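You operate a simulated robot arm through the tools that you are given. There is no shell and no other tool. Be economical: measure what you need, move in short steps, check, and stop when the job is done.

You run a simulated two-armed robot. Do the job below in one go: nothing can be reset, and whatever is moved stays where it is left.

JOB
Take the red wheel on the bench top and put it away on the end of the bench by the small grey shelf. Then put the green label corner piece on the middle shelf of the low rack. Then turn the zero knob to +3. Do these in the order given. Set down upright: green label corner piece.

It is judged by the outcome, as a careful person would: the job done as asked, and still so three seconds after it is handed in. It fails if anything else is knocked over, pushed out of place, dropped, spilled or broken.

ROBOT AND FRAMES
Two 7-joint arms with four-finger grippers on one trunk, on a base that drives. Base frame: it is fixed to the floor where the robot stands at the start and does not move with it; the origin is under the middle of the robot, x ahead of it, y to its left, z up; the surface under the hand at the start is at about z = 0.88. Readings come in m, degrees, newtons and seconds.
The left shoulder is at the start at [0.04, 0.181, 1.282], the right one opposite. With the tool pointing down near the work surface each hand reaches from about 0.28 to 0.82 m from the robot's upright axis, wherever it stands, measured 20 degrees to its own side. Places, roughly: end of the bench by the small grey shelf [0.6, -0.5, 0.9]; middle shelf of the low rack [-0.4, 3.1, 0.6]; red wheel (6x6x4 cm) [0.7, 0.1, 0.9]; zero knob [0.4, -0.6, 0.9]. Payload 3.67 kg a hand.
The tool frame of a hand sits at the grasp point between the pads (the TCP): z along the fingers, y along the line on which they close. The tips reach 0.028 m beyond it. The gripper opens to 0.112 m. The gripper's body begins 0.073 m behind the TCP.
Orientation is that of the tool frame in the base frame, as a unit quaternion [x, y, z, w]. With the fingers straight down and closing along the base's y, the tool's x points along the base's -x, its y along +y and its z along -z.

CONTROLS
- The arms move only by the tool nudge_tool. It takes "left_targets", "right_targets" or both (then of equal length, played together; a hand with none holds still); each is a list that holds one entry, the list of rows, each a list of 7 numbers: the closure, from 0 (fully open) to 1 (shut), then the shift along the tool's x, y, z in m, then the turn, a rotation vector about the tool's x, y, z in degrees. In form: [[[hand, x, y, z, ax, ay, az], ...]]. A call has 1 to 12 rows; each row is the pose to reach, as a shift and turn from the pose commanded when the call began, along the tool's axes at that moment. A row lasts 0.2 s, in which the tool goes at most 0.05 m and 8.6 degrees; a call with a longer step from one row to the next is refused whole, and so is a gripper value outside its range. A pose out of reach is approached as far as the arm can. The call stops where the force on the tool passes 40 N (or 10 N more than at its start, if that is more) or the arm is blocked; 0.2 s more then pass. The fingers move at their own pace and stop on an object; they squeeze with about 39 N. The grip force told is the motor's: it shows also when the fingers shut on nothing. Time passes only in rows, and 0.2 s behind the last, so rows that repeat a pose let the fingers close. The reply holds the time, the measured pose of the TCP, the force on the tool along the base axes, the opening and the grip force, in the units named above and with some noise, with the torque about the TCP (base axes, N m) and any sound that the robot's microphone picked up.
- Cameras (640 x 400 px; columns grow to the right, rows downward): "scene" is now at [0.1001, -0.0296, 1.503]; the picture's right is [-0.35, -0.94, 0.00], its down [-0.62, 0.23, -0.75] and it looks along [0.71, -0.26, -0.66] (base axes); focal length 261 px, centre (320, 200). "left" rides on the left gripper at [0.06, 0.018, -0.104] in its tool frame; the picture's right is [-0.29, 0.96, 0.00], its down [-0.80, -0.24, -0.55] and it looks along [-0.53, -0.16, 0.83] (tool axes); focal length 234 px, centre (320, 200). "right" rides on the right gripper at [0.06, -0.018, -0.104] in its tool frame; the picture's right is [0.29, 0.96, 0.00], its down [-0.80, 0.24, -0.55] and it looks along [-0.53, 0.16, 0.83] (tool axes); focal length 234 px, centre (320, 200). There is no depth. A picture from a camera that has moved, and an enlarged one, comes with that camera's place and axes in the base frame and with its lens.
- get_image(camera): a new picture of that camera. The clock stands still meanwhile.
- lift_body(by): slides the trunk up (or, below 0, down) by that many m; the arms and the scene camera ride with it, the base frame stays. It gives what a move gives, with no picture.
- drive_base(legs): drives the robot by 1 to 6 legs, each [ahead, left, turn to the left] in m, m and degrees, along the robot's own axes; the way and the turn of a leg run together, so that a leg with both is an arc; at most 1.5 m and 180 degrees a leg. The arms and the cameras ride along, it lands a little off, and it stops where it bumps. It gives what a move gives.
- head_to(pan, tilt): turns the head with the scene camera to pan (to the left, within 86 degrees either way) and tilt (down, from -29 to 69), counted from straight ahead of the robot. It gives what a move gives.
- close_up(camera, box): a new picture of the part [left, top, right, bottom] of that camera's present view, enlarged. The clock stands still meanwhile.
- hand_in(): hands the job in; it is judged then, once.

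Go step by step. Nothing tells you exact positions but the pictures and the camera data: compare them with the known pose of the tool, close in by small moves and look again before you grip or let go. The budget is 165 turns and 138 pictures, counting those below and the enlarged ones. Unless the task says otherwise, let go and move clear before handing in, and close with one line.

The tools are called by a JSON object that holds its "fn" and its "kwargs". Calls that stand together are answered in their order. nudge_tool: Moves the arms, as the interface text tells. Its arguments: {"type":"object","properties":{"left_targets":{"type":"array","items":{"type":"array","items":{"type":"array","items":{"type":"number"}}}},"right_targets":{"type":"array","items":{"type":"array","items":{"type":"array","items":{"type":"number"}}}}},"required":[]} The other tools are called the same way: lift_body (by) slides the trunk up or down; drive_base (legs) drives the base; head_to (pan, tilt) turns the head that bears the scene camera; get_image (camera) takes a picture; close_up (camera, box) takes an enlarged picture of a part of a camera's view; hand_in () hands the job in.

At the start:

```text
t: 0.0
left_tool_pos: [0.5062, 0.0008, 1.2724]
left_orientation: [-0.001, 1.0, 0.0, 0.0]
left_force: [-0.6, 0.0, -0.3]
left_wrist_torque: [-0.03, 0.01, -0.05]
left_width: 0.1119
left_finger_force: 0.1
right_tool_pos: [0.4471, -0.5387, 1.2245]
right_orientation: [-0.001, 1.0, 0.0, 0.0]
right_force: [0.3, 0.2, -0.8]
right_wrist_torque: [-0.03, -0.03, -0.01]
right_width: 0.1121
right_finger_force: 0.1
trunk travel left (down, up): [-0.403, 0.11]
robot x, y, heading: [-0.0017, -0.0018, -0.1]
head pan, tilt: [-20.4, 41.1]
```

scene: 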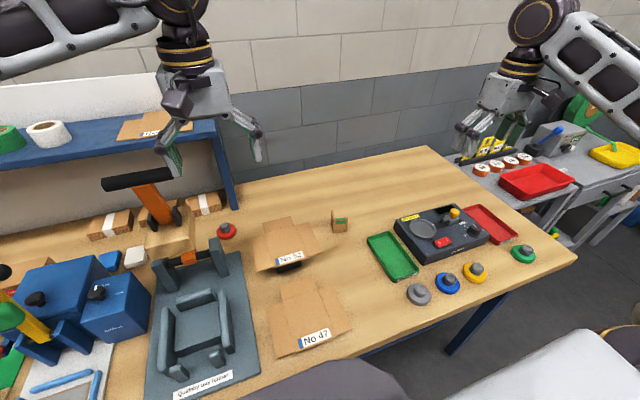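
right: 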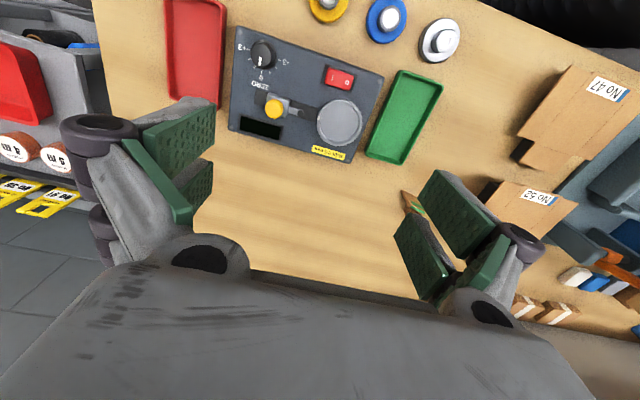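
left: 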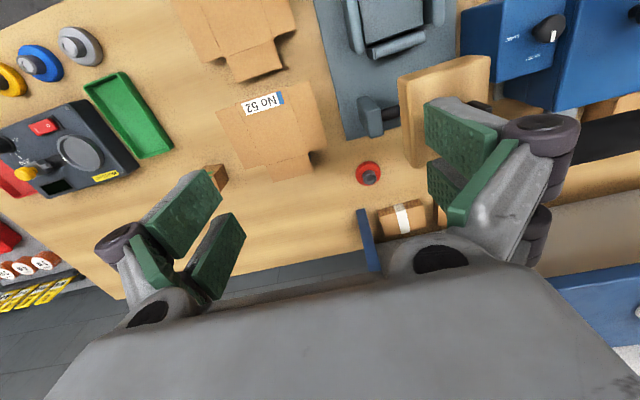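

I see the red wheel at about (0.71, 0.05), a small corner piece with a green label near (0.72, -0.3), and the device with the knob on the right. I'll look closer at each of them.

{"fn": "close_up", "kwargs": {"camera": "scene", "box": [180, 180, 380, 305]}}

{"fn": "close_up", "kwargs": {"camera": "scene", "box": [360, 130, 620, 310]}}

{"fn": "close_up", "kwargs": {"camera": "left", "box": [180, 60, 440, 240]}}

{"fn": "close_up", "kwargs": {"camera": "right", "box": [200, 0, 420, 180]}}

```text
3.20 times, centred on (280, 242) of scene
camera zoom: at [0.1001, -0.0296, 1.503], right [-0.35, -0.94, 0.0], down [-0.62, 0.23, -0.75], along [0.71, -0.26, -0.66], focal length 835 px, centre (448, 64)
```

zoom: 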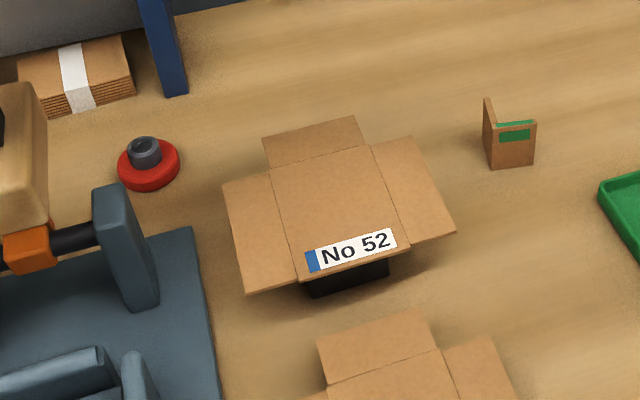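

```text
2.22 times, centred on (490, 220) of scene
camera zoom: at [0.1001, -0.0296, 1.503], right [-0.35, -0.94, 0.0], down [-0.62, 0.23, -0.75], along [0.71, -0.26, -0.66], focal length 580 px, centre (-58, 156)
```

zoom: 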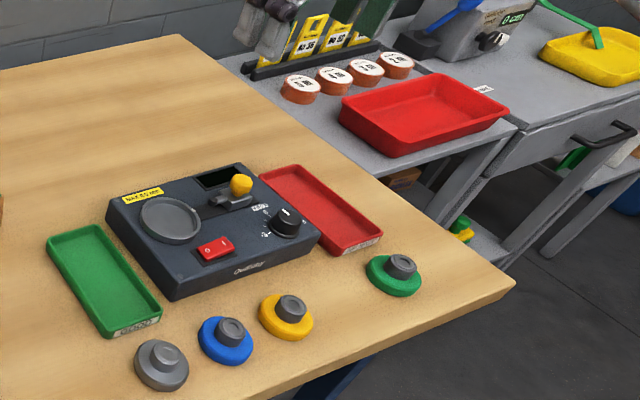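

```text
2.22 times, centred on (310, 150) of left
camera zoom: at [0.4482, 0.0167, 1.377], right [0.29, 0.96, 0.0], down [0.8, -0.24, 0.55], along [0.53, -0.16, -0.83], focal length 520 px, centre (342, 311)
```

zoom: 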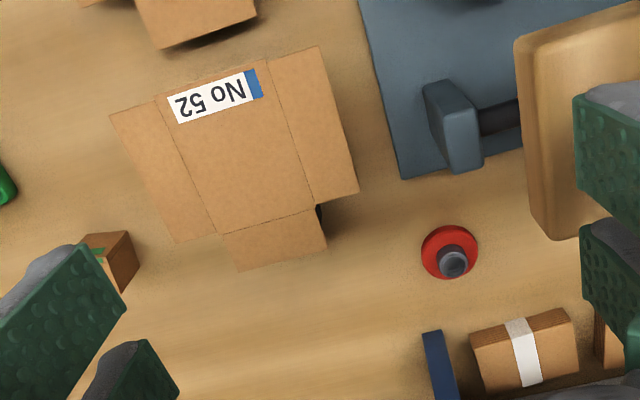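

```text
2.22 times, centred on (310, 90) of right
camera zoom: at [0.388, -0.5575, 1.3287], right [-0.29, 0.96, 0.0], down [0.8, 0.24, 0.55], along [0.53, 0.16, -0.83], focal length 520 px, centre (342, 444)
```

zoom: 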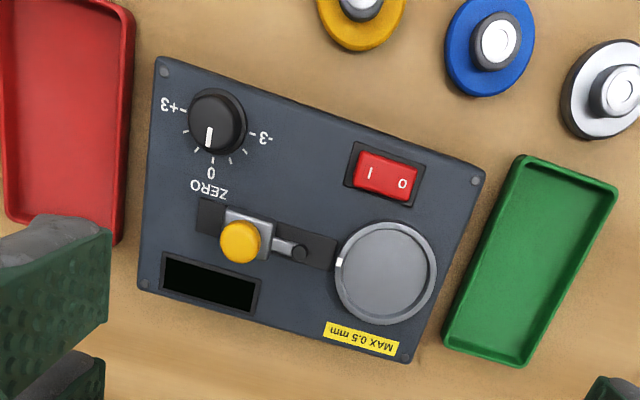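

The wheels stand in a row at x≈0.33 with 9 cm spacing, and there is a gap at y≈-0.65 for the red one. First I'll move the left hand aside and bring the right hand towards the red wheel, staying high.

{"fn": "nudge_tool", "kwargs": {"left_targets": [[[0, 0.01, 0.045, 0, 0, 0, 0], [0, 0.02, 0.09, 0, 0, 0, 0], [0, 0.03, 0.135, 0, 0, 0, 0], [0, 0.04, 0.18, 0, 0, 0, 0], [0, 0.05, 0.225, 0, 0, 0, 0], [0, 0.06, 0.27, 0, 0, 0, 0], [0, 0.07, 0.3, 0, 0, 0, 0], [0, 0.08, 0.33, 0, 0, 0, 0], [0, 0.09, 0.35, 0, 0, 0, 0], [0, 0.1, 0.36, 0, 0, 0, 0], [0, 0.1, 0.36, 0, 0, 0, 0], [0, 0.1, 0.36, 0, 0, 0, 0]]], "right_targets": [[[0, -0.016, 0.044, 0, 0, 0, 0], [0, -0.032, 0.088, 0, 0, 0, 0], [0, -0.048, 0.132, 0, 0, 0, 0], [0, -0.064, 0.176, 0, 0, 0, 0], [0, -0.08, 0.22, 0, 0, 0, 0], [0, -0.096, 0.264, 0, 0, 0, 0], [0, -0.112, 0.308, 0, 0, 0, 0], [0, -0.128, 0.352, 0, 0, 0, 0], [0, -0.144, 0.396, 0, 0, 0, 0], [0, -0.16, 0.44, 0, 0, 0, 0], [0, -0.176, 0.484, 0, 0, 0, 0], [0, -0.192, 0.528, 0, 0, 0, 0]]]}}

{"fn": "get_image", "kwargs": {"camera": "right"}}

{"fn": "get_image", "kwargs": {"camera": "scene"}}

```text
t: 2.6
left_tool_pos: [0.4071, 0.3625, 1.2736]
left_orientation: [-0.001, 1.0, -0.002, 0.001]
left_force: [0.4, 0.6, -0.2]
left_wrist_torque: [-0.04, 0.01, -0.01]
left_width: 0.1118
left_finger_force: 0.0
right_tool_pos: [0.6409, -0.0086, 1.2256]
right_orientation: [0.001, 1.0, -0.001, -0.001]
right_force: [0.7, -0.6, 0.1]
right_wrist_torque: [-0.03, 0.0, -0.03]
right_width: 0.1116
right_finger_force: 0.0
trunk travel left (down, up): [-0.403, 0.11]
robot x, y, heading: [0.0003, -0.0014, -0.0]
head pan, tilt: [-20.4, 41.1]
```

```text
130 pictures are left
camera right: at [0.5805, -0.0265, 1.3281], right [-0.29, 0.96, 0.0], down [0.8, 0.24, 0.55], along [0.53, 0.16, -0.83], focal length 234 px, centre (320, 200)
```

right: 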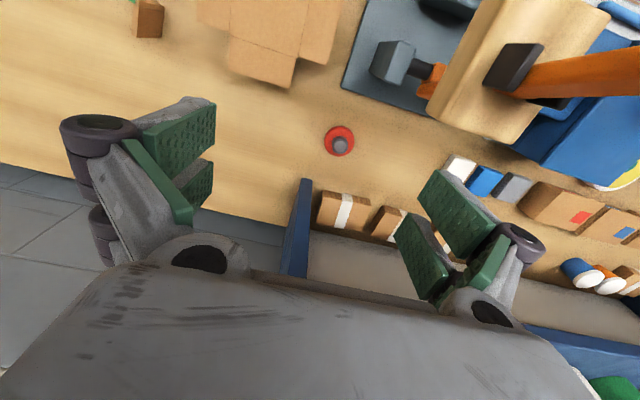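

```text
129 pictures are left
camera scene: at [0.1006, -0.0263, 1.503], right [-0.35, -0.94, 0.0], down [-0.62, 0.23, -0.75], along [0.71, -0.26, -0.66], focal length 261 px, centre (320, 200)
```

scene: 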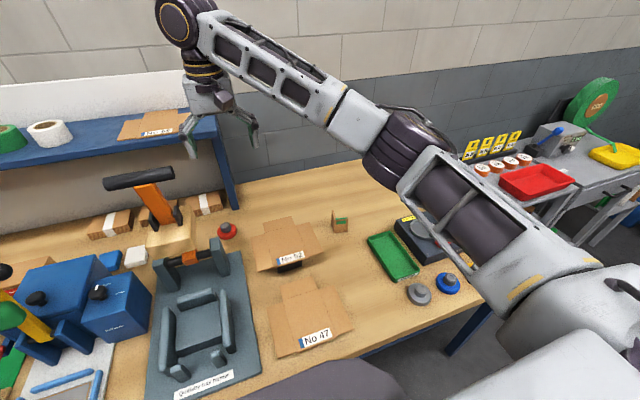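

The wheel works out at (0.714, 0.054) from the right camera too. I'll come in above it and look again.

{"fn": "nudge_tool", "kwargs": {"right_targets": [[[0, -0.0146, 0.0125, 0.035, 0, 0, 0], [0, -0.029, 0.025, 0.07, 0, 0, 0], [0.2, -0.044, 0.0375, 0.105, 0, 0, 0], [0.4, -0.058, 0.05, 0.14, 0, 0, 0], [0.5, -0.073, 0.0626, 0.175, 0, 0, 0], [0.5, -0.073, 0.0626, 0.19, 0, 0, 0]]]}}

{"fn": "get_image", "kwargs": {"camera": "right"}}

{"fn": "close_up", "kwargs": {"camera": "scene", "box": [130, 100, 330, 260]}}

```text
t: 4.0
left_tool_pos: [0.4053, 0.3583, 1.2722]
left_orientation: [-0.001, 1.0, 0.0, 0.0]
left_force: [0.1, -0.2, 0.0]
left_wrist_torque: [0.01, -0.02, 0.01]
left_width: 0.112
left_finger_force: 0.0
right_tool_pos: [0.7135, 0.0504, 1.034]
right_orientation: [0.0, 1.0, 0.001, -0.001]
right_force: [-0.4, 1.3, 0.8]
right_wrist_torque: [0.0, -0.01, 0.0]
right_width: 0.0562
right_finger_force: 0.0
trunk travel left (down, up): [-0.403, 0.11]
robot x, y, heading: [0.0013, 0.0004, -0.1]
head pan, tilt: [-20.4, 41.1]
```

```text
128 pictures are left
camera right: at [0.6529, 0.0324, 1.138], right [-0.29, 0.96, 0.0], down [0.8, 0.24, 0.55], along [0.53, 0.16, -0.83], focal length 234 px, centre (320, 200)
```

right: 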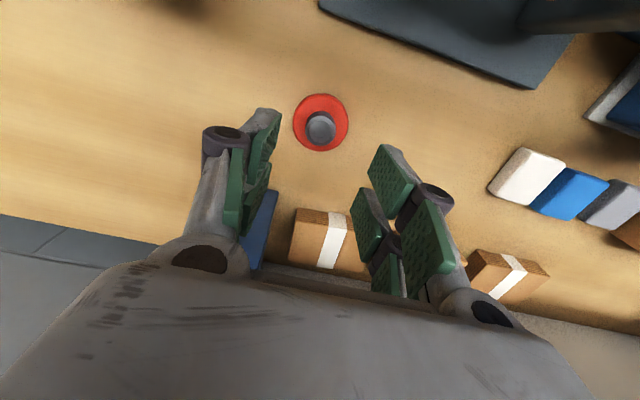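

```text
2.50 times, centred on (230, 180) of scene
camera zoom: at [0.1, -0.0301, 1.503], right [-0.35, -0.94, 0.0], down [-0.62, 0.23, -0.75], along [0.71, -0.26, -0.66], focal length 652 px, centre (545, 250)
```

zoom: 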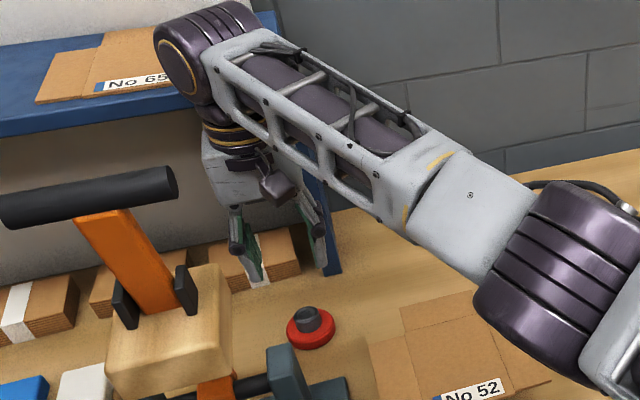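

The hub is directly under the TCP at about (0.714, 0.051). I'll lower to the hub and close on it.

{"fn": "nudge_tool", "kwargs": {"right_targets": [[[0.5, 0, 0.0005, 0.03, 0, 0, 0], [0.5, 0, 0.0005, 0.06, 0, 0, 0], [0.5, 0, 0.0005, 0.085, 0, 0, 0], [0.5, 0, 0.0005, 0.102, 0, 0, 0], [0.5, 0, 0.0005, 0.102, 0, 0, 0]]]}}

{"fn": "get_image", "kwargs": {"camera": "right"}}

{"fn": "close_up", "kwargs": {"camera": "scene", "box": [170, 160, 290, 260]}}

```text
t: 5.2
left_tool_pos: [0.4061, 0.3598, 1.2719]
left_orientation: [0.0, 1.0, -0.001, 0.0]
left_force: [0.3, -0.1, -0.4]
left_wrist_torque: [-0.01, 0.02, -0.01]
left_width: 0.1117
left_finger_force: 0.1
right_tool_pos: [0.7143, 0.0516, 0.9327]
right_orientation: [0.0, 1.0, 0.0, 0.0]
right_force: [-0.3, -0.3, -0.6]
right_wrist_torque: [0.02, -0.04, 0.0]
right_width: 0.0563
right_finger_force: 0.0
trunk travel left (down, up): [-0.403, 0.11]
robot x, y, heading: [0.0, -0.0013, 0.0]
head pan, tilt: [-20.4, 41.1]
```

```text
126 pictures are left
camera right: at [0.6532, 0.0333, 1.037], right [-0.29, 0.96, 0.0], down [0.8, 0.24, 0.55], along [0.53, 0.16, -0.83], focal length 234 px, centre (320, 200)
```

right: 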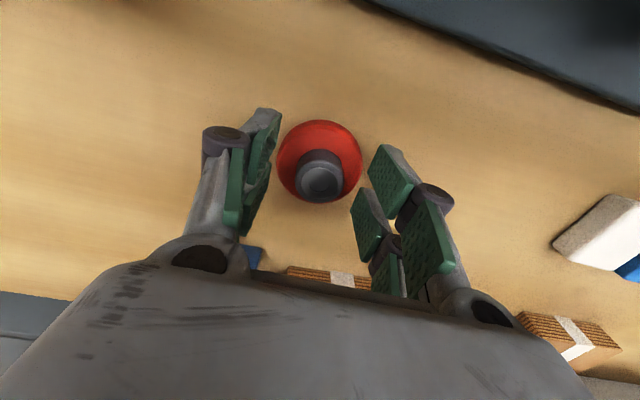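

```text
4.00 times, centred on (230, 210) of scene
camera zoom: at [0.0999, -0.0294, 1.5031], right [-0.35, -0.94, 0.0], down [-0.62, 0.23, -0.75], along [0.71, -0.26, -0.66], focal length 1044 px, centre (680, 160)
```

zoom: 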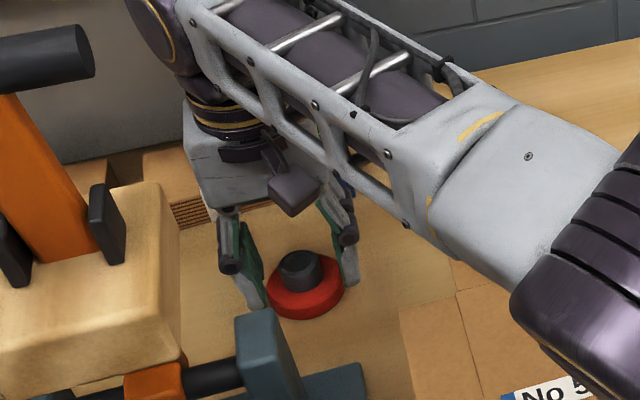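

The hand is centred with the tips beside the hub, so I'll close.

{"fn": "nudge_tool", "kwargs": {"right_targets": [[[0.65, 0, 0, 0, 0, 0, 0], [0.8, 0, 0, 0, 0, 0, 0], [0.9, 0, 0, 0, 0, 0, 0], [0.9, 0, 0, 0, 0, 0, 0], [0.9, 0, 0, 0, 0, 0, 0], [0.9, 0, 0, -0.01, 0, 0, 0], [0.9, 0, 0, -0.03, 0, 0, 0], [0.9, 0, 0, -0.05, 0, 0, 0]]]}}

{"fn": "get_image", "kwargs": {"camera": "right"}}

```text
t: 7.0
left_tool_pos: [0.4068, 0.3604, 1.2725]
left_orientation: [-0.001, 1.0, 0.0, 0.0]
left_force: [0.4, 0.4, -0.2]
left_wrist_torque: [-0.03, 0.0, 0.01]
left_width: 0.1119
left_finger_force: 0.1
right_tool_pos: [0.7141, 0.0501, 0.9828]
right_orientation: [0.0, 1.0, 0.0, 0.0]
right_force: [-0.1, 0.6, -0.4]
right_wrist_torque: [-0.02, -0.01, -0.02]
right_width: 0.0287
right_finger_force: 39.1
trunk travel left (down, up): [-0.403, 0.11]
robot x, y, heading: [-0.0005, 0.0009, -0.1]
head pan, tilt: [-20.4, 41.1]
```

```text
124 pictures are left
camera right: at [0.6532, 0.0329, 1.0864], right [-0.29, 0.96, 0.0], down [0.8, 0.24, 0.55], along [0.53, 0.16, -0.83], focal length 234 px, centre (320, 200)
```

right: 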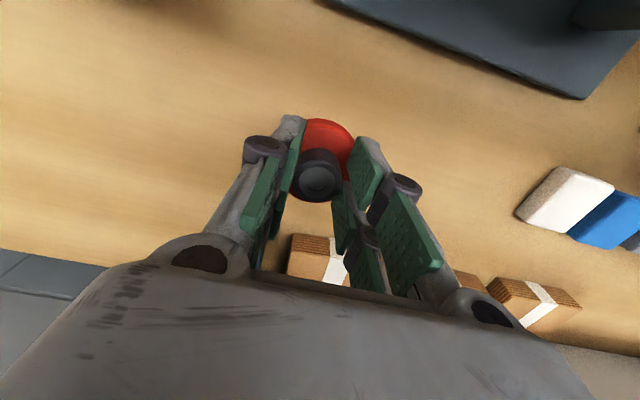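

The wheel is held and lifted. I'll raise it and carry it toward the gap in the wheel row.

{"fn": "nudge_tool", "kwargs": {"right_targets": [[[0.9, 0, 0, -0.045, 0, 0, 0], [0.9, 0.01, -0.02, -0.085, 0, 0, 0], [0.9, 0.03, -0.055, -0.11, 0, 0, 0], [0.9, 0.052, -0.095, -0.125, 0, 0, 0], [0.9, 0.074, -0.135, -0.14, 0, 0, 0], [0.9, 0.096, -0.175, -0.14, 0, 0, 0], [0.9, 0.118, -0.215, -0.14, 0, 0, 0], [0.9, 0.14, -0.255, -0.14, 0, 0, 0], [0.9, 0.162, -0.295, -0.14, 0, 0, 0], [0.9, 0.184, -0.335, -0.14, 0, 0, 0], [0.9, 0.206, -0.375, -0.14, 0, 0, 0], [0.9, 0.228, -0.415, -0.14, 0, 0, 0]]]}}

{"fn": "nudge_tool", "kwargs": {"right_targets": [[[0.9, 0.022, -0.04, 0, 0, 0, 0], [0.9, 0.044, -0.08, 0, 0, 0, 0], [0.9, 0.066, -0.12, 0, 0, 0, 0], [0.9, 0.088, -0.16, 0, 0, 0, 0], [0.9, 0.11, -0.2, 0, 0, 0, 0], [0.9, 0.132, -0.24, 0, 0, 0, 0], [0.9, 0.153, -0.285, 0, 0, 0, 0], [0.9, 0.153, -0.285, 0.02, 0, 0, 0]]]}}

{"fn": "get_image", "kwargs": {"camera": "right"}}

{"fn": "get_image", "kwargs": {"camera": "scene"}}

```text
t: 9.6
left_tool_pos: [0.4037, 0.3582, 1.2739]
left_orientation: [-0.001, 1.0, 0.0, 0.0]
left_force: [-0.3, 0.3, 0.6]
left_wrist_torque: [0.02, -0.04, -0.01]
left_width: 0.112
left_finger_force: 0.0
right_tool_pos: [0.484, -0.364, 1.1235]
right_orientation: [-0.001, 1.0, 0.001, 0.001]
right_force: [0.5, 0.1, -1.1]
right_wrist_torque: [0.01, 0.0, -0.06]
right_width: 0.0291
right_finger_force: 39.1
trunk travel left (down, up): [-0.403, 0.11]
robot x, y, heading: [-0.0024, -0.0005, 0.1]
head pan, tilt: [-20.4, 41.1]
```

```text
t: 11.4
left_tool_pos: [0.4078, 0.359, 1.272]
left_orientation: [-0.001, 1.0, 0.0, 0.0]
left_force: [0.7, -0.2, -0.2]
left_wrist_torque: [0.0, 0.07, -0.02]
left_width: 0.1119
left_finger_force: 0.1
right_tool_pos: [0.3314, -0.6496, 1.1036]
right_orientation: [0.0, 1.0, 0.0, 0.0]
right_force: [-0.6, -0.2, -1.3]
right_wrist_torque: [-0.04, 0.02, -0.01]
right_width: 0.029
right_finger_force: 39.0
trunk travel left (down, up): [-0.403, 0.11]
robot x, y, heading: [0.0041, 0.0014, -0.1]
head pan, tilt: [-20.4, 41.1]
```

```text
123 pictures are left
camera right: at [0.2712, -0.6665, 1.2065], right [-0.29, 0.96, 0.0], down [0.8, 0.24, 0.55], along [0.53, 0.16, -0.83], focal length 234 px, centre (320, 200)
```

right: 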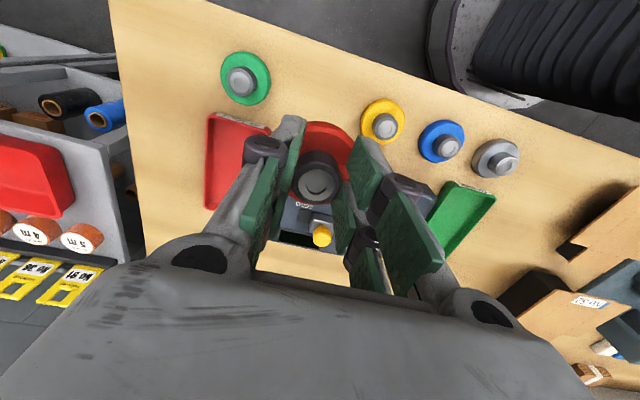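

```text
122 pictures are left
camera scene: at [0.1008, -0.0297, 1.5029], right [-0.35, -0.94, 0.0], down [-0.62, 0.23, -0.75], along [0.71, -0.26, -0.66], focal length 261 px, centre (320, 200)
```

scene: 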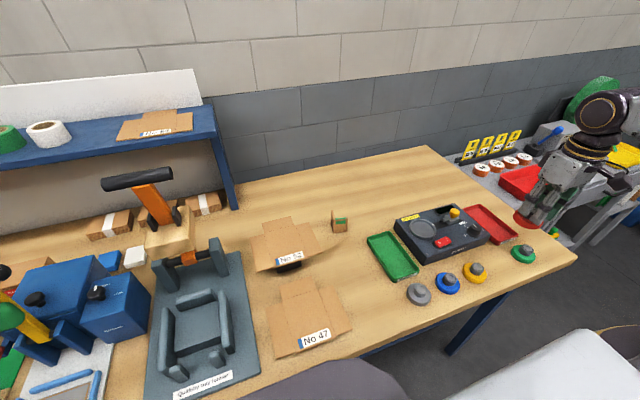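

The row is confirmed, with the gap centre at (0.329, -0.651). I'll lower straight down.

{"fn": "nudge_tool", "kwargs": {"right_targets": [[[0.9, 0.003, -0.001, 0.04, 0, 0, 0], [0.9, 0.003, -0.001, 0.08, 0, 0, 0], [0.9, 0.003, -0.001, 0.11, 0, 0, 0], [0.9, 0.003, -0.001, 0.135, 0, 0, 0], [0.9, 0.003, -0.001, 0.15, 0, 0, 0]]]}}

{"fn": "get_image", "kwargs": {"camera": "right"}}

{"fn": "close_up", "kwargs": {"camera": "scene", "box": [420, 170, 600, 300]}}

```text
t: 12.6
left_tool_pos: [0.406, 0.3593, 1.2728]
left_orientation: [-0.001, 1.0, 0.0, 0.001]
left_force: [0.4, 0.4, -1.2]
left_wrist_torque: [0.0, 0.0, 0.0]
left_width: 0.1121
left_finger_force: 0.0
right_tool_pos: [0.3297, -0.6486, 0.9533]
right_orientation: [0.0, 1.0, 0.001, -0.001]
right_force: [0.8, -0.4, -1.5]
right_wrist_torque: [0.0, 0.02, 0.0]
right_width: 0.0288
right_finger_force: 39.5
trunk travel left (down, up): [-0.403, 0.11]
robot x, y, heading: [0.0012, 0.0033, -0.2]
head pan, tilt: [-20.4, 41.1]
```

```text
121 pictures are left
camera right: at [0.269, -0.6669, 1.0563], right [-0.29, 0.96, 0.0], down [0.8, 0.24, 0.55], along [0.53, 0.16, -0.83], focal length 234 px, centre (320, 200)
```

right: 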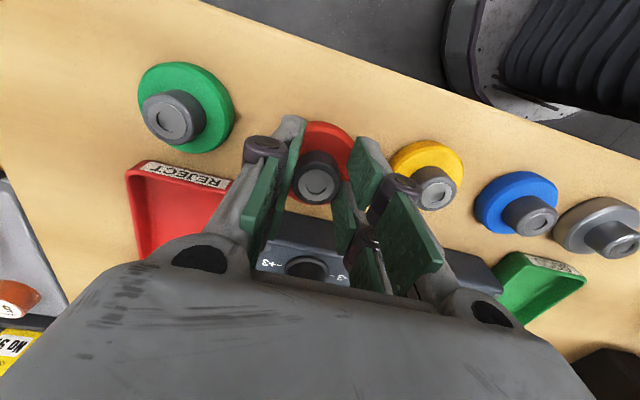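

```text
3.08 times, centred on (510, 235) of scene
camera zoom: at [0.1005, -0.0298, 1.503], right [-0.35, -0.94, 0.0], down [-0.62, 0.23, -0.75], along [0.71, -0.26, -0.66], focal length 803 px, centre (-265, 92)
```

zoom: 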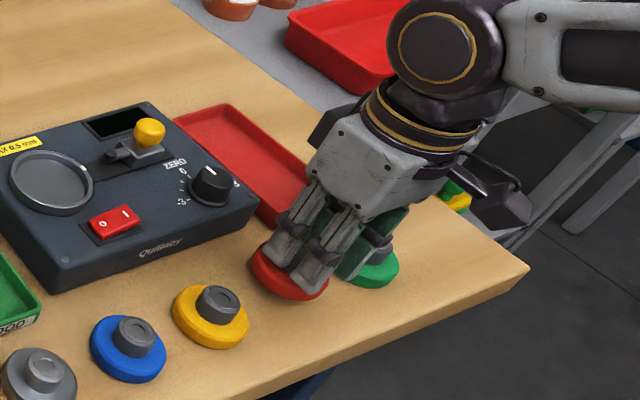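

Clearances look good, so I'll set it down gently.

{"fn": "nudge_tool", "kwargs": {"right_targets": [[[0.9, 0, -0.001, 0.01, 0, 0, 0], [0.9, 0, -0.001, 0.016, 0, 0, 0], [0.9, 0, -0.001, 0.0195, 0, 0, 0], [0.9, 0, -0.001, 0.0205, 0, 0, 0]]]}}

```text
t: 13.6
left_tool_pos: [0.4066, 0.3599, 1.273]
left_orientation: [-0.001, 1.0, 0.0, 0.0]
left_force: [0.7, 0.2, -0.9]
left_wrist_torque: [-0.04, 0.03, -0.02]
left_width: 0.1121
left_finger_force: 0.0
right_tool_pos: [0.3302, -0.6508, 0.9329]
right_orientation: [0.0, 1.0, 0.0, 0.0]
right_force: [-0.8, 0.2, 2.8]
right_wrist_torque: [-0.04, 0.1, -0.04]
right_width: 0.0288
right_finger_force: 39.3
trunk travel left (down, up): [-0.403, 0.11]
robot x, y, heading: [0.0021, -0.0066, 0.2]
head pan, tilt: [-20.4, 41.1]
```

Light contact is felt, so I'll release with a small opening and lift away.

{"fn": "nudge_tool", "kwargs": {"right_targets": [[[0.68, 0, 0, 0, 0, 0, 0], [0.6, 0, 0, 0, 0, 0, 0], [0.55, 0, 0, 0, 0, 0, 0], [0.55, 0, 0, -0.02, 0, 0, 0], [0.55, 0, 0, -0.05, 0, 0, 0], [0.55, 0, 0, -0.1, 0, 0, 0], [0.55, 0, 0, -0.15, 0, 0, 0], [0.55, 0, 0.04, -0.18, 0, 0, 0], [0.55, 0, 0.08, -0.18, 0, 0, 0]]]}}

{"fn": "get_image", "kwargs": {"camera": "right"}}

{"fn": "close_up", "kwargs": {"camera": "scene", "box": [370, 150, 600, 310]}}

```text
t: 15.6
left_tool_pos: [0.4061, 0.3604, 1.2717]
left_orientation: [-0.001, 1.0, 0.0, 0.0]
left_force: [-0.5, -0.5, 0.0]
left_wrist_torque: [-0.03, 0.02, 0.02]
left_width: 0.1117
left_finger_force: 0.1
right_tool_pos: [0.3282, -0.57, 1.111]
right_orientation: [0.0, 1.0, -0.002, 0.0]
right_force: [-0.2, 0.2, -1.5]
right_wrist_torque: [-0.02, 0.0, -0.01]
right_width: 0.0506
right_finger_force: 0.0
trunk travel left (down, up): [-0.403, 0.11]
robot x, y, heading: [0.0, -0.0002, 0.2]
head pan, tilt: [-20.4, 41.1]
```

```text
119 pictures are left
camera right: at [0.2683, -0.5874, 1.216], right [-0.29, 0.96, 0.0], down [0.8, 0.24, 0.55], along [0.53, 0.16, -0.83], focal length 234 px, centre (320, 200)
```

right: 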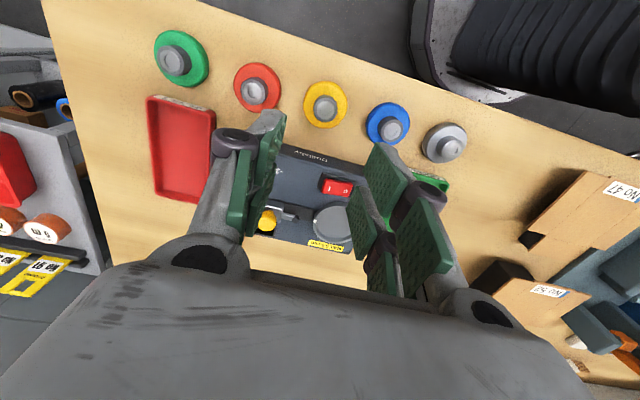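

```text
2.50 times, centred on (485, 230) of scene
camera zoom: at [0.1, -0.0286, 1.503], right [-0.35, -0.94, 0.0], down [-0.62, 0.23, -0.75], along [0.71, -0.26, -0.66], focal length 652 px, centre (-92, 125)
```

zoom: 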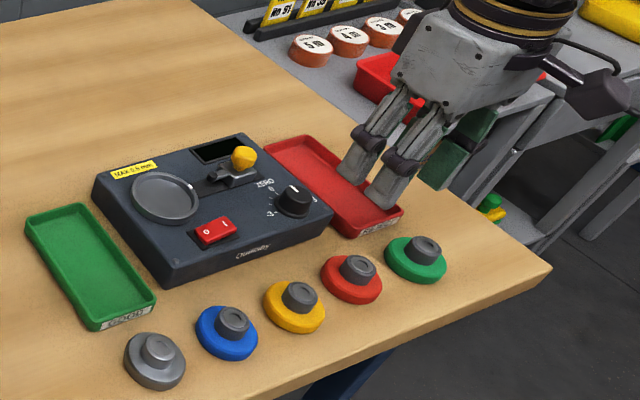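

The red wheel sits in its gap. Next is the green label corner piece near (0.60, -0.29), so I'll move the right hand over to look at it.

{"fn": "nudge_tool", "kwargs": {"right_targets": [[[0.3, -0.025, 0.035, -0.01, 0, 0, 0], [0.2, -0.05, 0.07, -0.02, 0, 0, 0], [0, -0.075, 0.105, -0.03, 0, 0, 0], [0, -0.1, 0.14, -0.03, 0, 0, 0], [0, -0.125, 0.175, -0.03, 0, 0, 0], [0, -0.15, 0.21, -0.03, 0, 0, 0], [0, -0.175, 0.245, -0.03, 0, 0, 0], [0, -0.19, 0.27, -0.03, 0, 0, 0]]]}}

{"fn": "get_image", "kwargs": {"camera": "right"}}

{"fn": "close_up", "kwargs": {"camera": "scene", "box": [310, 195, 370, 245]}}

```text
t: 17.4
left_tool_pos: [0.4049, 0.3593, 1.2721]
left_orientation: [0.0, 1.0, 0.0, -0.001]
left_force: [-0.1, 0.3, 0.6]
left_wrist_torque: [0.01, -0.06, 0.01]
left_width: 0.112
left_finger_force: 0.0
right_tool_pos: [0.52, -0.2996, 1.1429]
right_orientation: [0.001, 1.0, -0.001, 0.001]
right_force: [0.4, 0.8, 0.0]
right_wrist_torque: [-0.01, -0.02, 0.02]
right_width: 0.1123
right_finger_force: 0.0
trunk travel left (down, up): [-0.403, 0.11]
robot x, y, heading: [-0.0011, -0.0019, 0.1]
head pan, tilt: [-20.4, 41.1]
```

```text
117 pictures are left
camera right: at [0.4597, -0.318, 1.2471], right [-0.29, 0.96, 0.0], down [0.8, 0.24, 0.55], along [0.53, 0.16, -0.83], focal length 234 px, centre (320, 200)
```

right: 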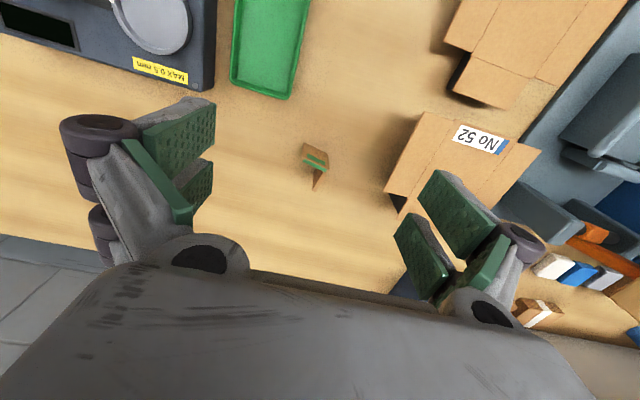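

```text
8.00 times, centred on (340, 220) of scene
camera zoom: at [0.0995, -0.0295, 1.5031], right [-0.35, -0.94, 0.0], down [-0.62, 0.23, -0.75], along [0.71, -0.26, -0.66], focal length 2088 px, centre (160, 40)
```

zoom: 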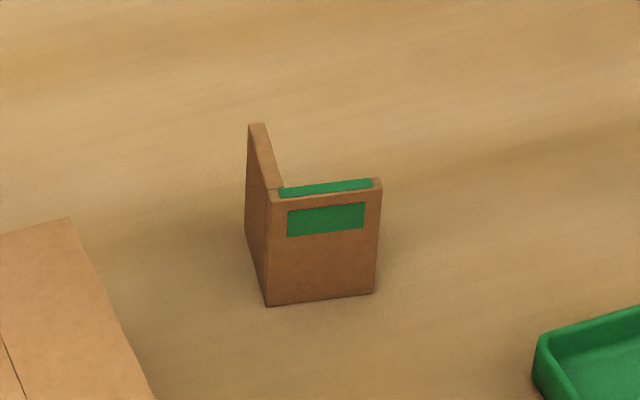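

The piece is an upright L of two thin walls with no base. Before choosing the grasp I'll look at the rack for its clearances.

{"fn": "head_to", "kwargs": {"pan": 86, "tilt": 15}}

{"fn": "get_image", "kwargs": {"camera": "scene"}}

{"fn": "close_up", "kwargs": {"camera": "right", "box": [280, 120, 360, 200]}}

```text
t: 19.2
left_tool_pos: [0.4066, 0.3592, 1.272]
left_orientation: [-0.001, 1.0, 0.0, 0.0]
left_force: [0.0, 0.1, 0.8]
left_wrist_torque: [0.01, 0.0, -0.01]
left_width: 0.1119
left_finger_force: 0.1
right_tool_pos: [0.5208, -0.3015, 1.1427]
right_orientation: [0.0, 1.0, -0.001, 0.0]
right_force: [-0.3, -0.6, 0.0]
right_wrist_torque: [-0.03, -0.02, -0.01]
right_width: 0.112
right_finger_force: 0.1
trunk travel left (down, up): [-0.403, 0.11]
robot x, y, heading: [-0.0013, 0.0031, -0.1]
head pan, tilt: [85.9, 15.0]
```

```text
115 pictures are left
camera scene: at [0.0278, 0.0931, 1.5442], right [1.0, -0.07, 0.0], down [-0.02, -0.26, -0.97], along [0.07, 0.96, -0.26], focal length 261 px, centre (320, 200)
```

scene: 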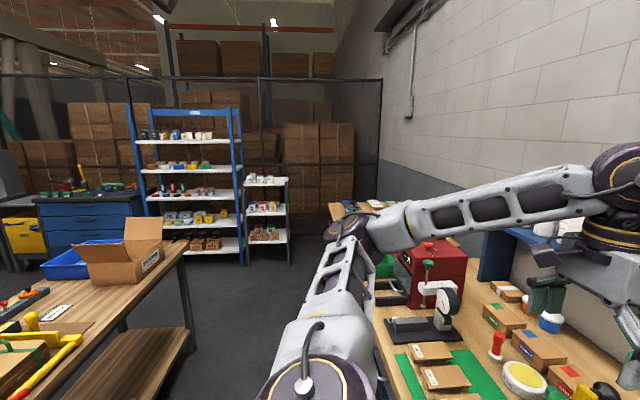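

```text
5.00 times, centred on (320, 160) of right
camera zoom: at [0.46, -0.3185, 1.2465], right [-0.29, 0.96, 0.0], down [0.8, 0.24, 0.55], along [0.53, 0.16, -0.83], focal length 1171 px, centre (320, 400)
```

zoom: 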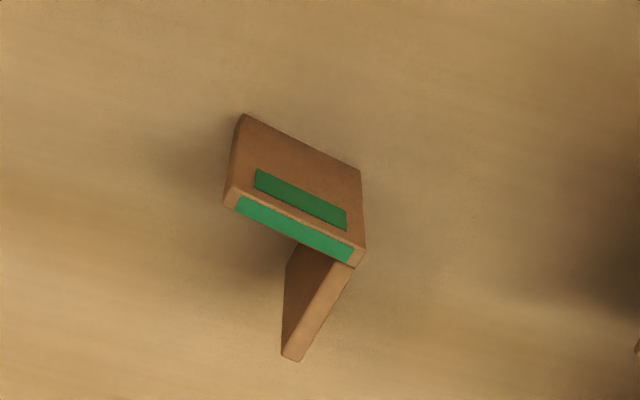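

{"fn": "close_up", "kwargs": {"camera": "scene", "box": [120, 90, 320, 270]}}

{"fn": "close_up", "kwargs": {"camera": "scene", "box": [225, 160, 305, 250]}}

```text
2.22 times, centred on (220, 180) of scene
camera zoom: at [0.0278, 0.0931, 1.5442], right [1.0, -0.07, 0.0], down [-0.02, -0.26, -0.97], along [0.07, 0.96, -0.26], focal length 580 px, centre (542, 244)
```

zoom: 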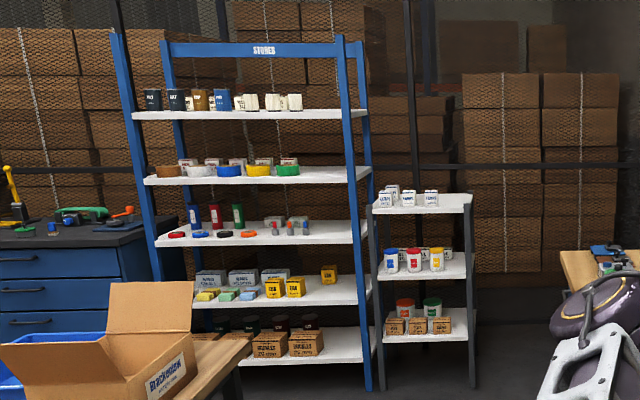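

```text
4.44 times, centred on (265, 205) of scene
camera zoom: at [0.0278, 0.0931, 1.5442], right [1.0, -0.07, 0.0], down [-0.02, -0.26, -0.97], along [0.07, 0.96, -0.26], focal length 1160 px, centre (564, 178)
```

zoom: 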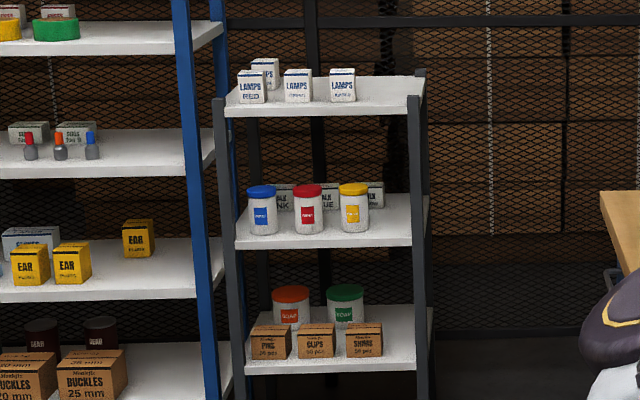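

The low rack is the small grey one, and its middle shelf has free space at the front right, beside the yellow jar. The shelf above means I need a tool pitched forward. I'll pitch the right hand about 40° with a 10° yaw to match the piece and grip its rear wall.

{"fn": "head_to", "kwargs": {"pan": -20, "tilt": 41}}

{"fn": "nudge_tool", "kwargs": {"right_targets": [[[0, -0.008, 0.009, 0.017, 0.7, -7.98, 1.92], [0, -0.016, 0.018, 0.034, 1.4, -15.96, 3.84], [0, -0.024, 0.027, 0.051, 2.1, -23.94, 5.75], [0.2, -0.032, 0.036, 0.068, 2.8, -31.9, 7.67], [0.4, -0.04, 0.045, 0.085, 3.49, -39.9, 9.59], [0.4, -0.04, 0.045, 0.085, 3.49, -39.9, 9.59]]]}}

{"fn": "get_image", "kwargs": {"camera": "right"}}

{"fn": "get_image", "kwargs": {"camera": "scene"}}

```text
t: 21.1
left_tool_pos: [0.4061, 0.3603, 1.2739]
left_orientation: [-0.001, 1.0, 0.0, 0.0]
left_force: [1.1, -0.3, 0.5]
left_wrist_torque: [-0.03, -0.04, -0.01]
left_width: 0.1122
left_finger_force: 0.0
right_tool_pos: [0.5207, -0.3003, 1.1441]
right_orientation: [0.0, 1.0, 0.0, 0.0]
right_force: [-0.1, -0.5, -0.4]
right_wrist_torque: [0.05, 0.0, 0.02]
right_width: 0.112
right_finger_force: 0.0
trunk travel left (down, up): [-0.403, 0.11]
robot x, y, heading: [-0.0007, 0.0036, 0.0]
head pan, tilt: [-20.0, 41.0]
```

```text
t: 22.5
left_tool_pos: [0.4056, 0.3594, 1.2722]
left_orientation: [0.0, 1.0, 0.0, 0.0]
left_force: [0.1, 0.2, 0.5]
left_wrist_torque: [0.01, 0.05, -0.04]
left_width: 0.1122
left_finger_force: 0.0
right_tool_pos: [0.5602, -0.2552, 1.0587]
right_orientation: [0.082, 0.936, -0.03, 0.342]
right_force: [-1.1, 0.6, 1.2]
right_wrist_torque: [-0.03, 0.03, 0.04]
right_width: 0.0672
right_finger_force: 0.0
trunk travel left (down, up): [-0.403, 0.11]
robot x, y, heading: [0.002, 0.002, -0.0]
head pan, tilt: [-20.0, 41.0]
```

```text
111 pictures are left
camera right: at [0.4449, -0.253, 1.098], right [-0.05, 0.98, -0.19], down [0.29, 0.19, 0.94], along [0.96, -0.01, -0.3], focal length 234 px, centre (320, 200)
```

right: 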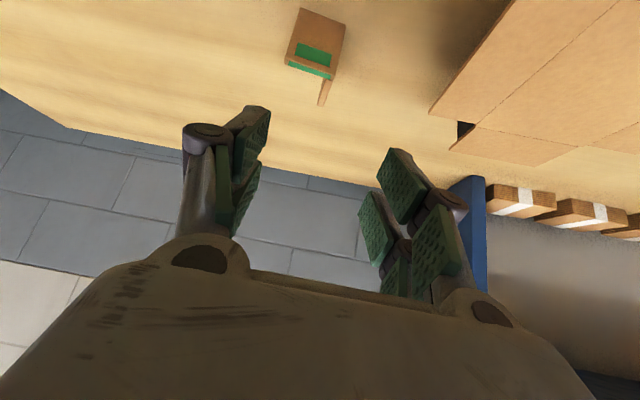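

```text
110 pictures are left
camera scene: at [0.1004, -0.0288, 1.5032], right [-0.34, -0.94, 0.0], down [-0.62, 0.22, -0.75], along [0.71, -0.26, -0.66], focal length 261 px, centre (320, 200)
```

scene: 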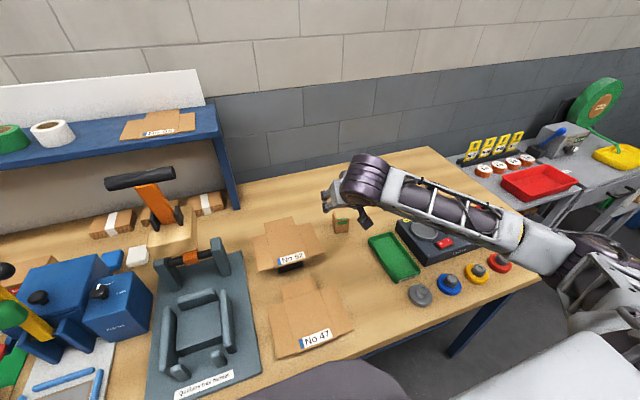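

{"fn": "close_up", "kwargs": {"camera": "right", "box": [260, 0, 380, 120]}}

{"fn": "close_up", "kwargs": {"camera": "scene", "box": [310, 150, 390, 240]}}

```text
3.33 times, centred on (320, 60) of right
camera zoom: at [0.4449, -0.253, 1.098], right [-0.05, 0.98, -0.19], down [0.29, 0.19, 0.94], along [0.96, -0.01, -0.3], focal length 781 px, centre (320, 667)
```

zoom: 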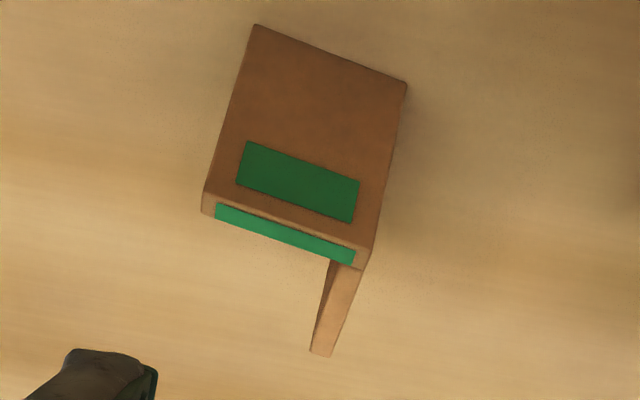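

```text
4.44 times, centred on (350, 195) of scene
camera zoom: at [0.1004, -0.0288, 1.5032], right [-0.34, -0.94, 0.0], down [-0.62, 0.22, -0.75], along [0.71, -0.26, -0.66], focal length 1160 px, centre (187, 222)
```

zoom: 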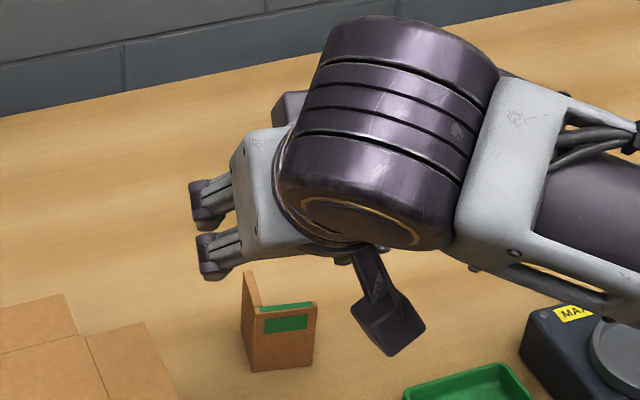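

The rear wall's centre is near (0.633, -0.270) and its top is at z≈0.94. I'll narrow the fingers a bit and slide in along the tool axis, pausing short.

{"fn": "nudge_tool", "kwargs": {"right_targets": [[[0.55, 0.013, -0.001, 0.025, 0, 0, 0], [0.6, 0.0259, -0.002, 0.05, 0, 0, 0], [0.6, 0.0259, -0.002, 0.08, 0, 0, 0], [0.6, 0.0259, -0.002, 0.1, 0, 0, 0], [0.6, 0.0259, -0.002, 0.1, 0, 0, 0]]]}}

{"fn": "get_image", "kwargs": {"camera": "right"}}

{"fn": "close_up", "kwargs": {"camera": "scene", "box": [310, 170, 390, 250]}}

```text
t: 23.7
left_tool_pos: [0.4037, 0.3599, 1.2736]
left_orientation: [0.0, 1.0, -0.001, 0.0]
left_force: [0.0, -0.8, 0.1]
left_wrist_torque: [0.03, 0.02, -0.03]
left_width: 0.1122
left_finger_force: 0.0
right_tool_pos: [0.6021, -0.2666, 0.9656]
right_orientation: [0.083, 0.935, -0.03, 0.343]
right_force: [-7.7, -6.6, 15.9]
right_wrist_torque: [-0.46, 0.2, -0.19]
right_width: 0.0534
right_finger_force: 5.1
trunk travel left (down, up): [-0.403, 0.11]
robot x, y, heading: [-0.0008, 0.0013, 0.0]
head pan, tilt: [-20.0, 41.0]
```

```text
107 pictures are left
camera right: at [0.4874, -0.265, 1.0057], right [-0.05, 0.98, -0.19], down [0.29, 0.19, 0.94], along [0.96, -0.01, -0.29], focal length 234 px, centre (320, 200)
```

right: 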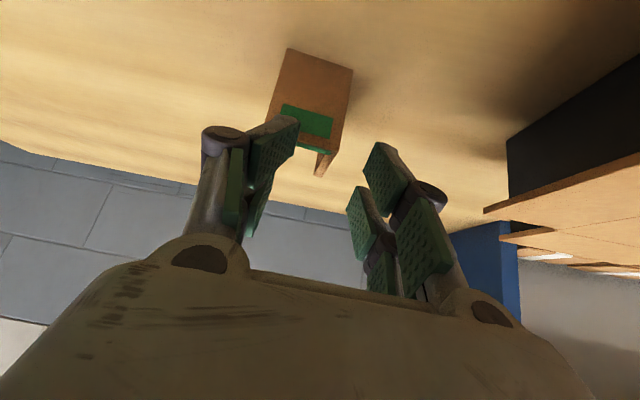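

```text
5.00 times, centred on (350, 210) of scene
camera zoom: at [0.0979, -0.0293, 1.5034], right [-0.34, -0.94, 0.0], down [-0.62, 0.22, -0.76], along [0.71, -0.26, -0.66], focal length 1305 px, centre (170, 150)
```

zoom: 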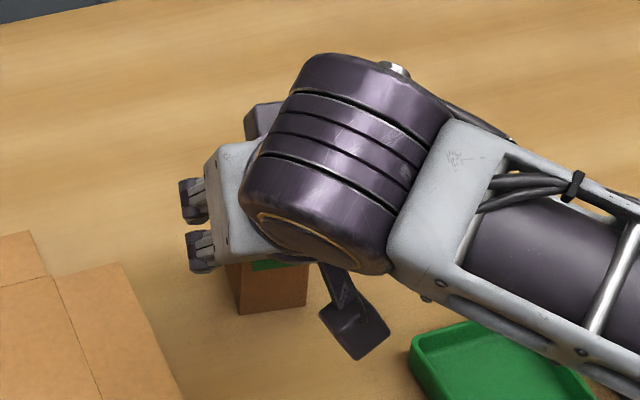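

I'm touching the front wall's top edge (about 16 N), so I'll back out along the tool axis and recheck.

{"fn": "nudge_tool", "kwargs": {"right_targets": [[[0.5, -0.005, 0, -0.03, 0, 0, 0], [0.6, -0.005, 0, -0.05, 0, 0, 0], [0.6, -0.005, 0, -0.05, 0, 0, 0]]]}}

{"fn": "close_up", "kwargs": {"camera": "right", "box": [220, 0, 400, 150]}}

{"fn": "close_up", "kwargs": {"camera": "scene", "box": [310, 170, 390, 250]}}

```text
t: 24.5
left_tool_pos: [0.4074, 0.3606, 1.2728]
left_orientation: [-0.001, 1.0, 0.0, 0.0]
left_force: [0.3, -0.6, -0.7]
left_wrist_torque: [0.03, 0.01, 0.03]
left_width: 0.1119
left_finger_force: 0.1
right_tool_pos: [0.5758, -0.2604, 1.0048]
right_orientation: [0.082, 0.936, -0.03, 0.34]
right_force: [0.5, -0.4, 0.1]
right_wrist_torque: [0.03, 0.01, -0.03]
right_width: 0.0452
right_finger_force: 0.2
trunk travel left (down, up): [-0.403, 0.11]
robot x, y, heading: [0.0013, -0.0029, -0.1]
head pan, tilt: [-20.0, 41.0]
```

```text
2.67 times, centred on (310, 75) of right
camera zoom: at [0.4603, -0.2587, 1.0458], right [-0.05, 0.98, -0.19], down [0.29, 0.19, 0.94], along [0.95, -0.01, -0.3], focal length 624 px, centre (347, 533)
```

zoom: 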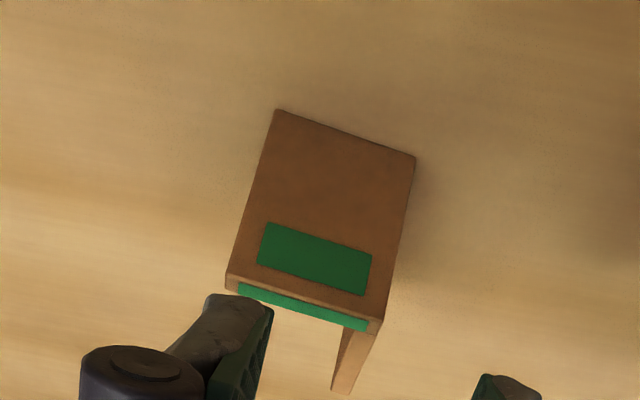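

```text
5.00 times, centred on (350, 210) of scene
camera zoom: at [0.1013, -0.0288, 1.503], right [-0.34, -0.94, 0.0], down [-0.62, 0.22, -0.75], along [0.71, -0.26, -0.66], focal length 1305 px, centre (170, 150)
```

zoom: 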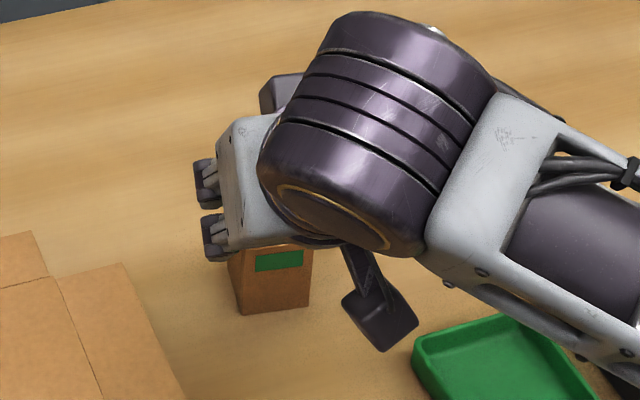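

The piece hasn't moved. I'll make the tool steeper (30°) and shift it farther back so the inner finger clears the front wall.

{"fn": "nudge_tool", "kwargs": {"right_targets": [[[0.6, -0.01, 0.0003, 0.005, 0, 5, 0], [0.6, -0.0195, 0.0007, 0.0098, 0, 10, 0], [0.6, -0.0195, 0.0007, 0.0098, 0, 10, 0]]]}}

{"fn": "get_image", "kwargs": {"camera": "right"}}

```text
t: 25.3
left_tool_pos: [0.4058, 0.3605, 1.2715]
left_orientation: [-0.001, 1.0, 0.001, 0.0]
left_force: [-0.3, -0.4, -0.1]
left_wrist_torque: [0.0, -0.03, -0.01]
left_width: 0.112
left_finger_force: 0.2
right_tool_pos: [0.5944, -0.2631, 1.0117]
right_orientation: [0.084, 0.962, -0.022, 0.259]
right_force: [0.1, 0.0, -0.6]
right_wrist_torque: [-0.03, -0.03, -0.04]
right_width: 0.0452
right_finger_force: 0.0
trunk travel left (down, up): [-0.403, 0.11]
robot x, y, heading: [0.0006, 0.0041, 0.2]
head pan, tilt: [-20.0, 41.0]
```

```text
103 pictures are left
camera right: at [0.4892, -0.2632, 1.0708], right [-0.08, 0.99, -0.14], down [0.45, 0.16, 0.88], along [0.89, 0.01, -0.46], focal length 234 px, centre (320, 200)
```

right: 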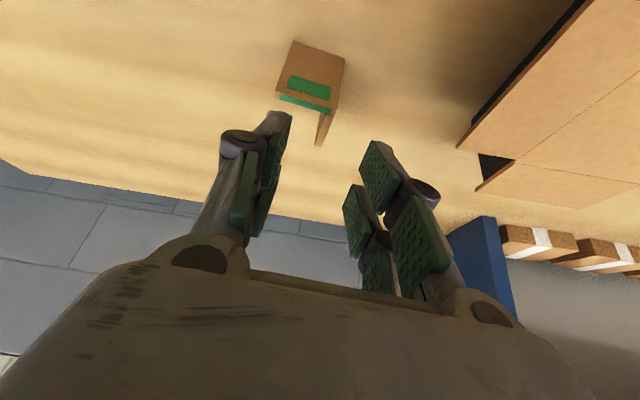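

{"fn": "nudge_tool", "kwargs": {"right_targets": [[[0.6, -0.01, 0, 0.025, 0, 0, 0], [0.6, -0.01, 0, 0.05, 0, 0, 0], [0.6, -0.008, 0, 0.075, 0, 0, 0], [0.6, -0.002, 0, 0.088, 0, 0, 0], [0.6, -0.002, 0, 0.088, 0, 0, 0]]]}}

{"fn": "get_image", "kwargs": {"camera": "right"}}

{"fn": "close_up", "kwargs": {"camera": "scene", "box": [310, 170, 390, 250]}}

```text
t: 26.5
left_tool_pos: [0.4053, 0.3595, 1.2728]
left_orientation: [-0.001, 1.0, 0.0, -0.001]
left_force: [-0.1, -0.3, 0.7]
left_wrist_torque: [0.02, 0.0, -0.02]
left_width: 0.1121
left_finger_force: 0.0
right_tool_pos: [0.641, -0.2717, 0.9373]
right_orientation: [0.084, 0.962, -0.023, 0.257]
right_force: [0.0, -0.1, -0.2]
right_wrist_torque: [-0.04, 0.01, 0.01]
right_width: 0.0448
right_finger_force: 0.1
trunk travel left (down, up): [-0.403, 0.11]
robot x, y, heading: [-0.0023, 0.0019, -0.1]
head pan, tilt: [-20.0, 41.0]
```

```text
102 pictures are left
camera right: at [0.5352, -0.2709, 0.9958], right [-0.08, 0.99, -0.14], down [0.45, 0.16, 0.88], along [0.89, 0.01, -0.46], focal length 234 px, centre (320, 200)
```

right: 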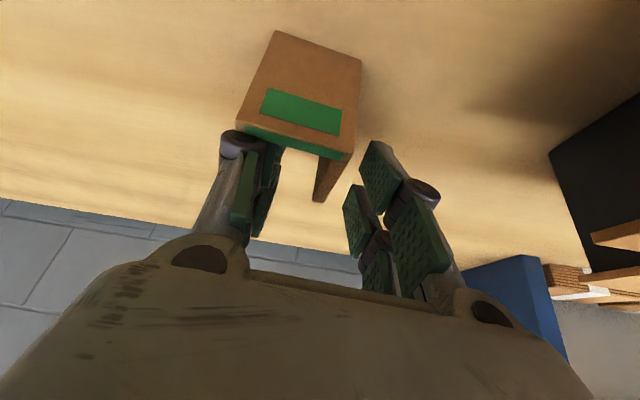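

```text
5.00 times, centred on (350, 210) of scene
camera zoom: at [0.1, -0.0288, 1.5032], right [-0.34, -0.94, 0.0], down [-0.62, 0.22, -0.75], along [0.71, -0.26, -0.66], focal length 1305 px, centre (170, 150)
```

zoom: 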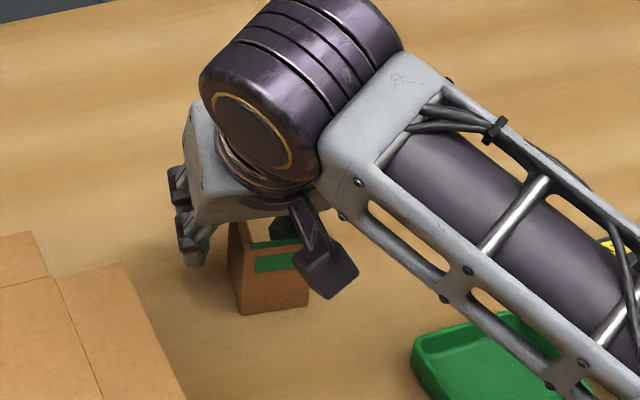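

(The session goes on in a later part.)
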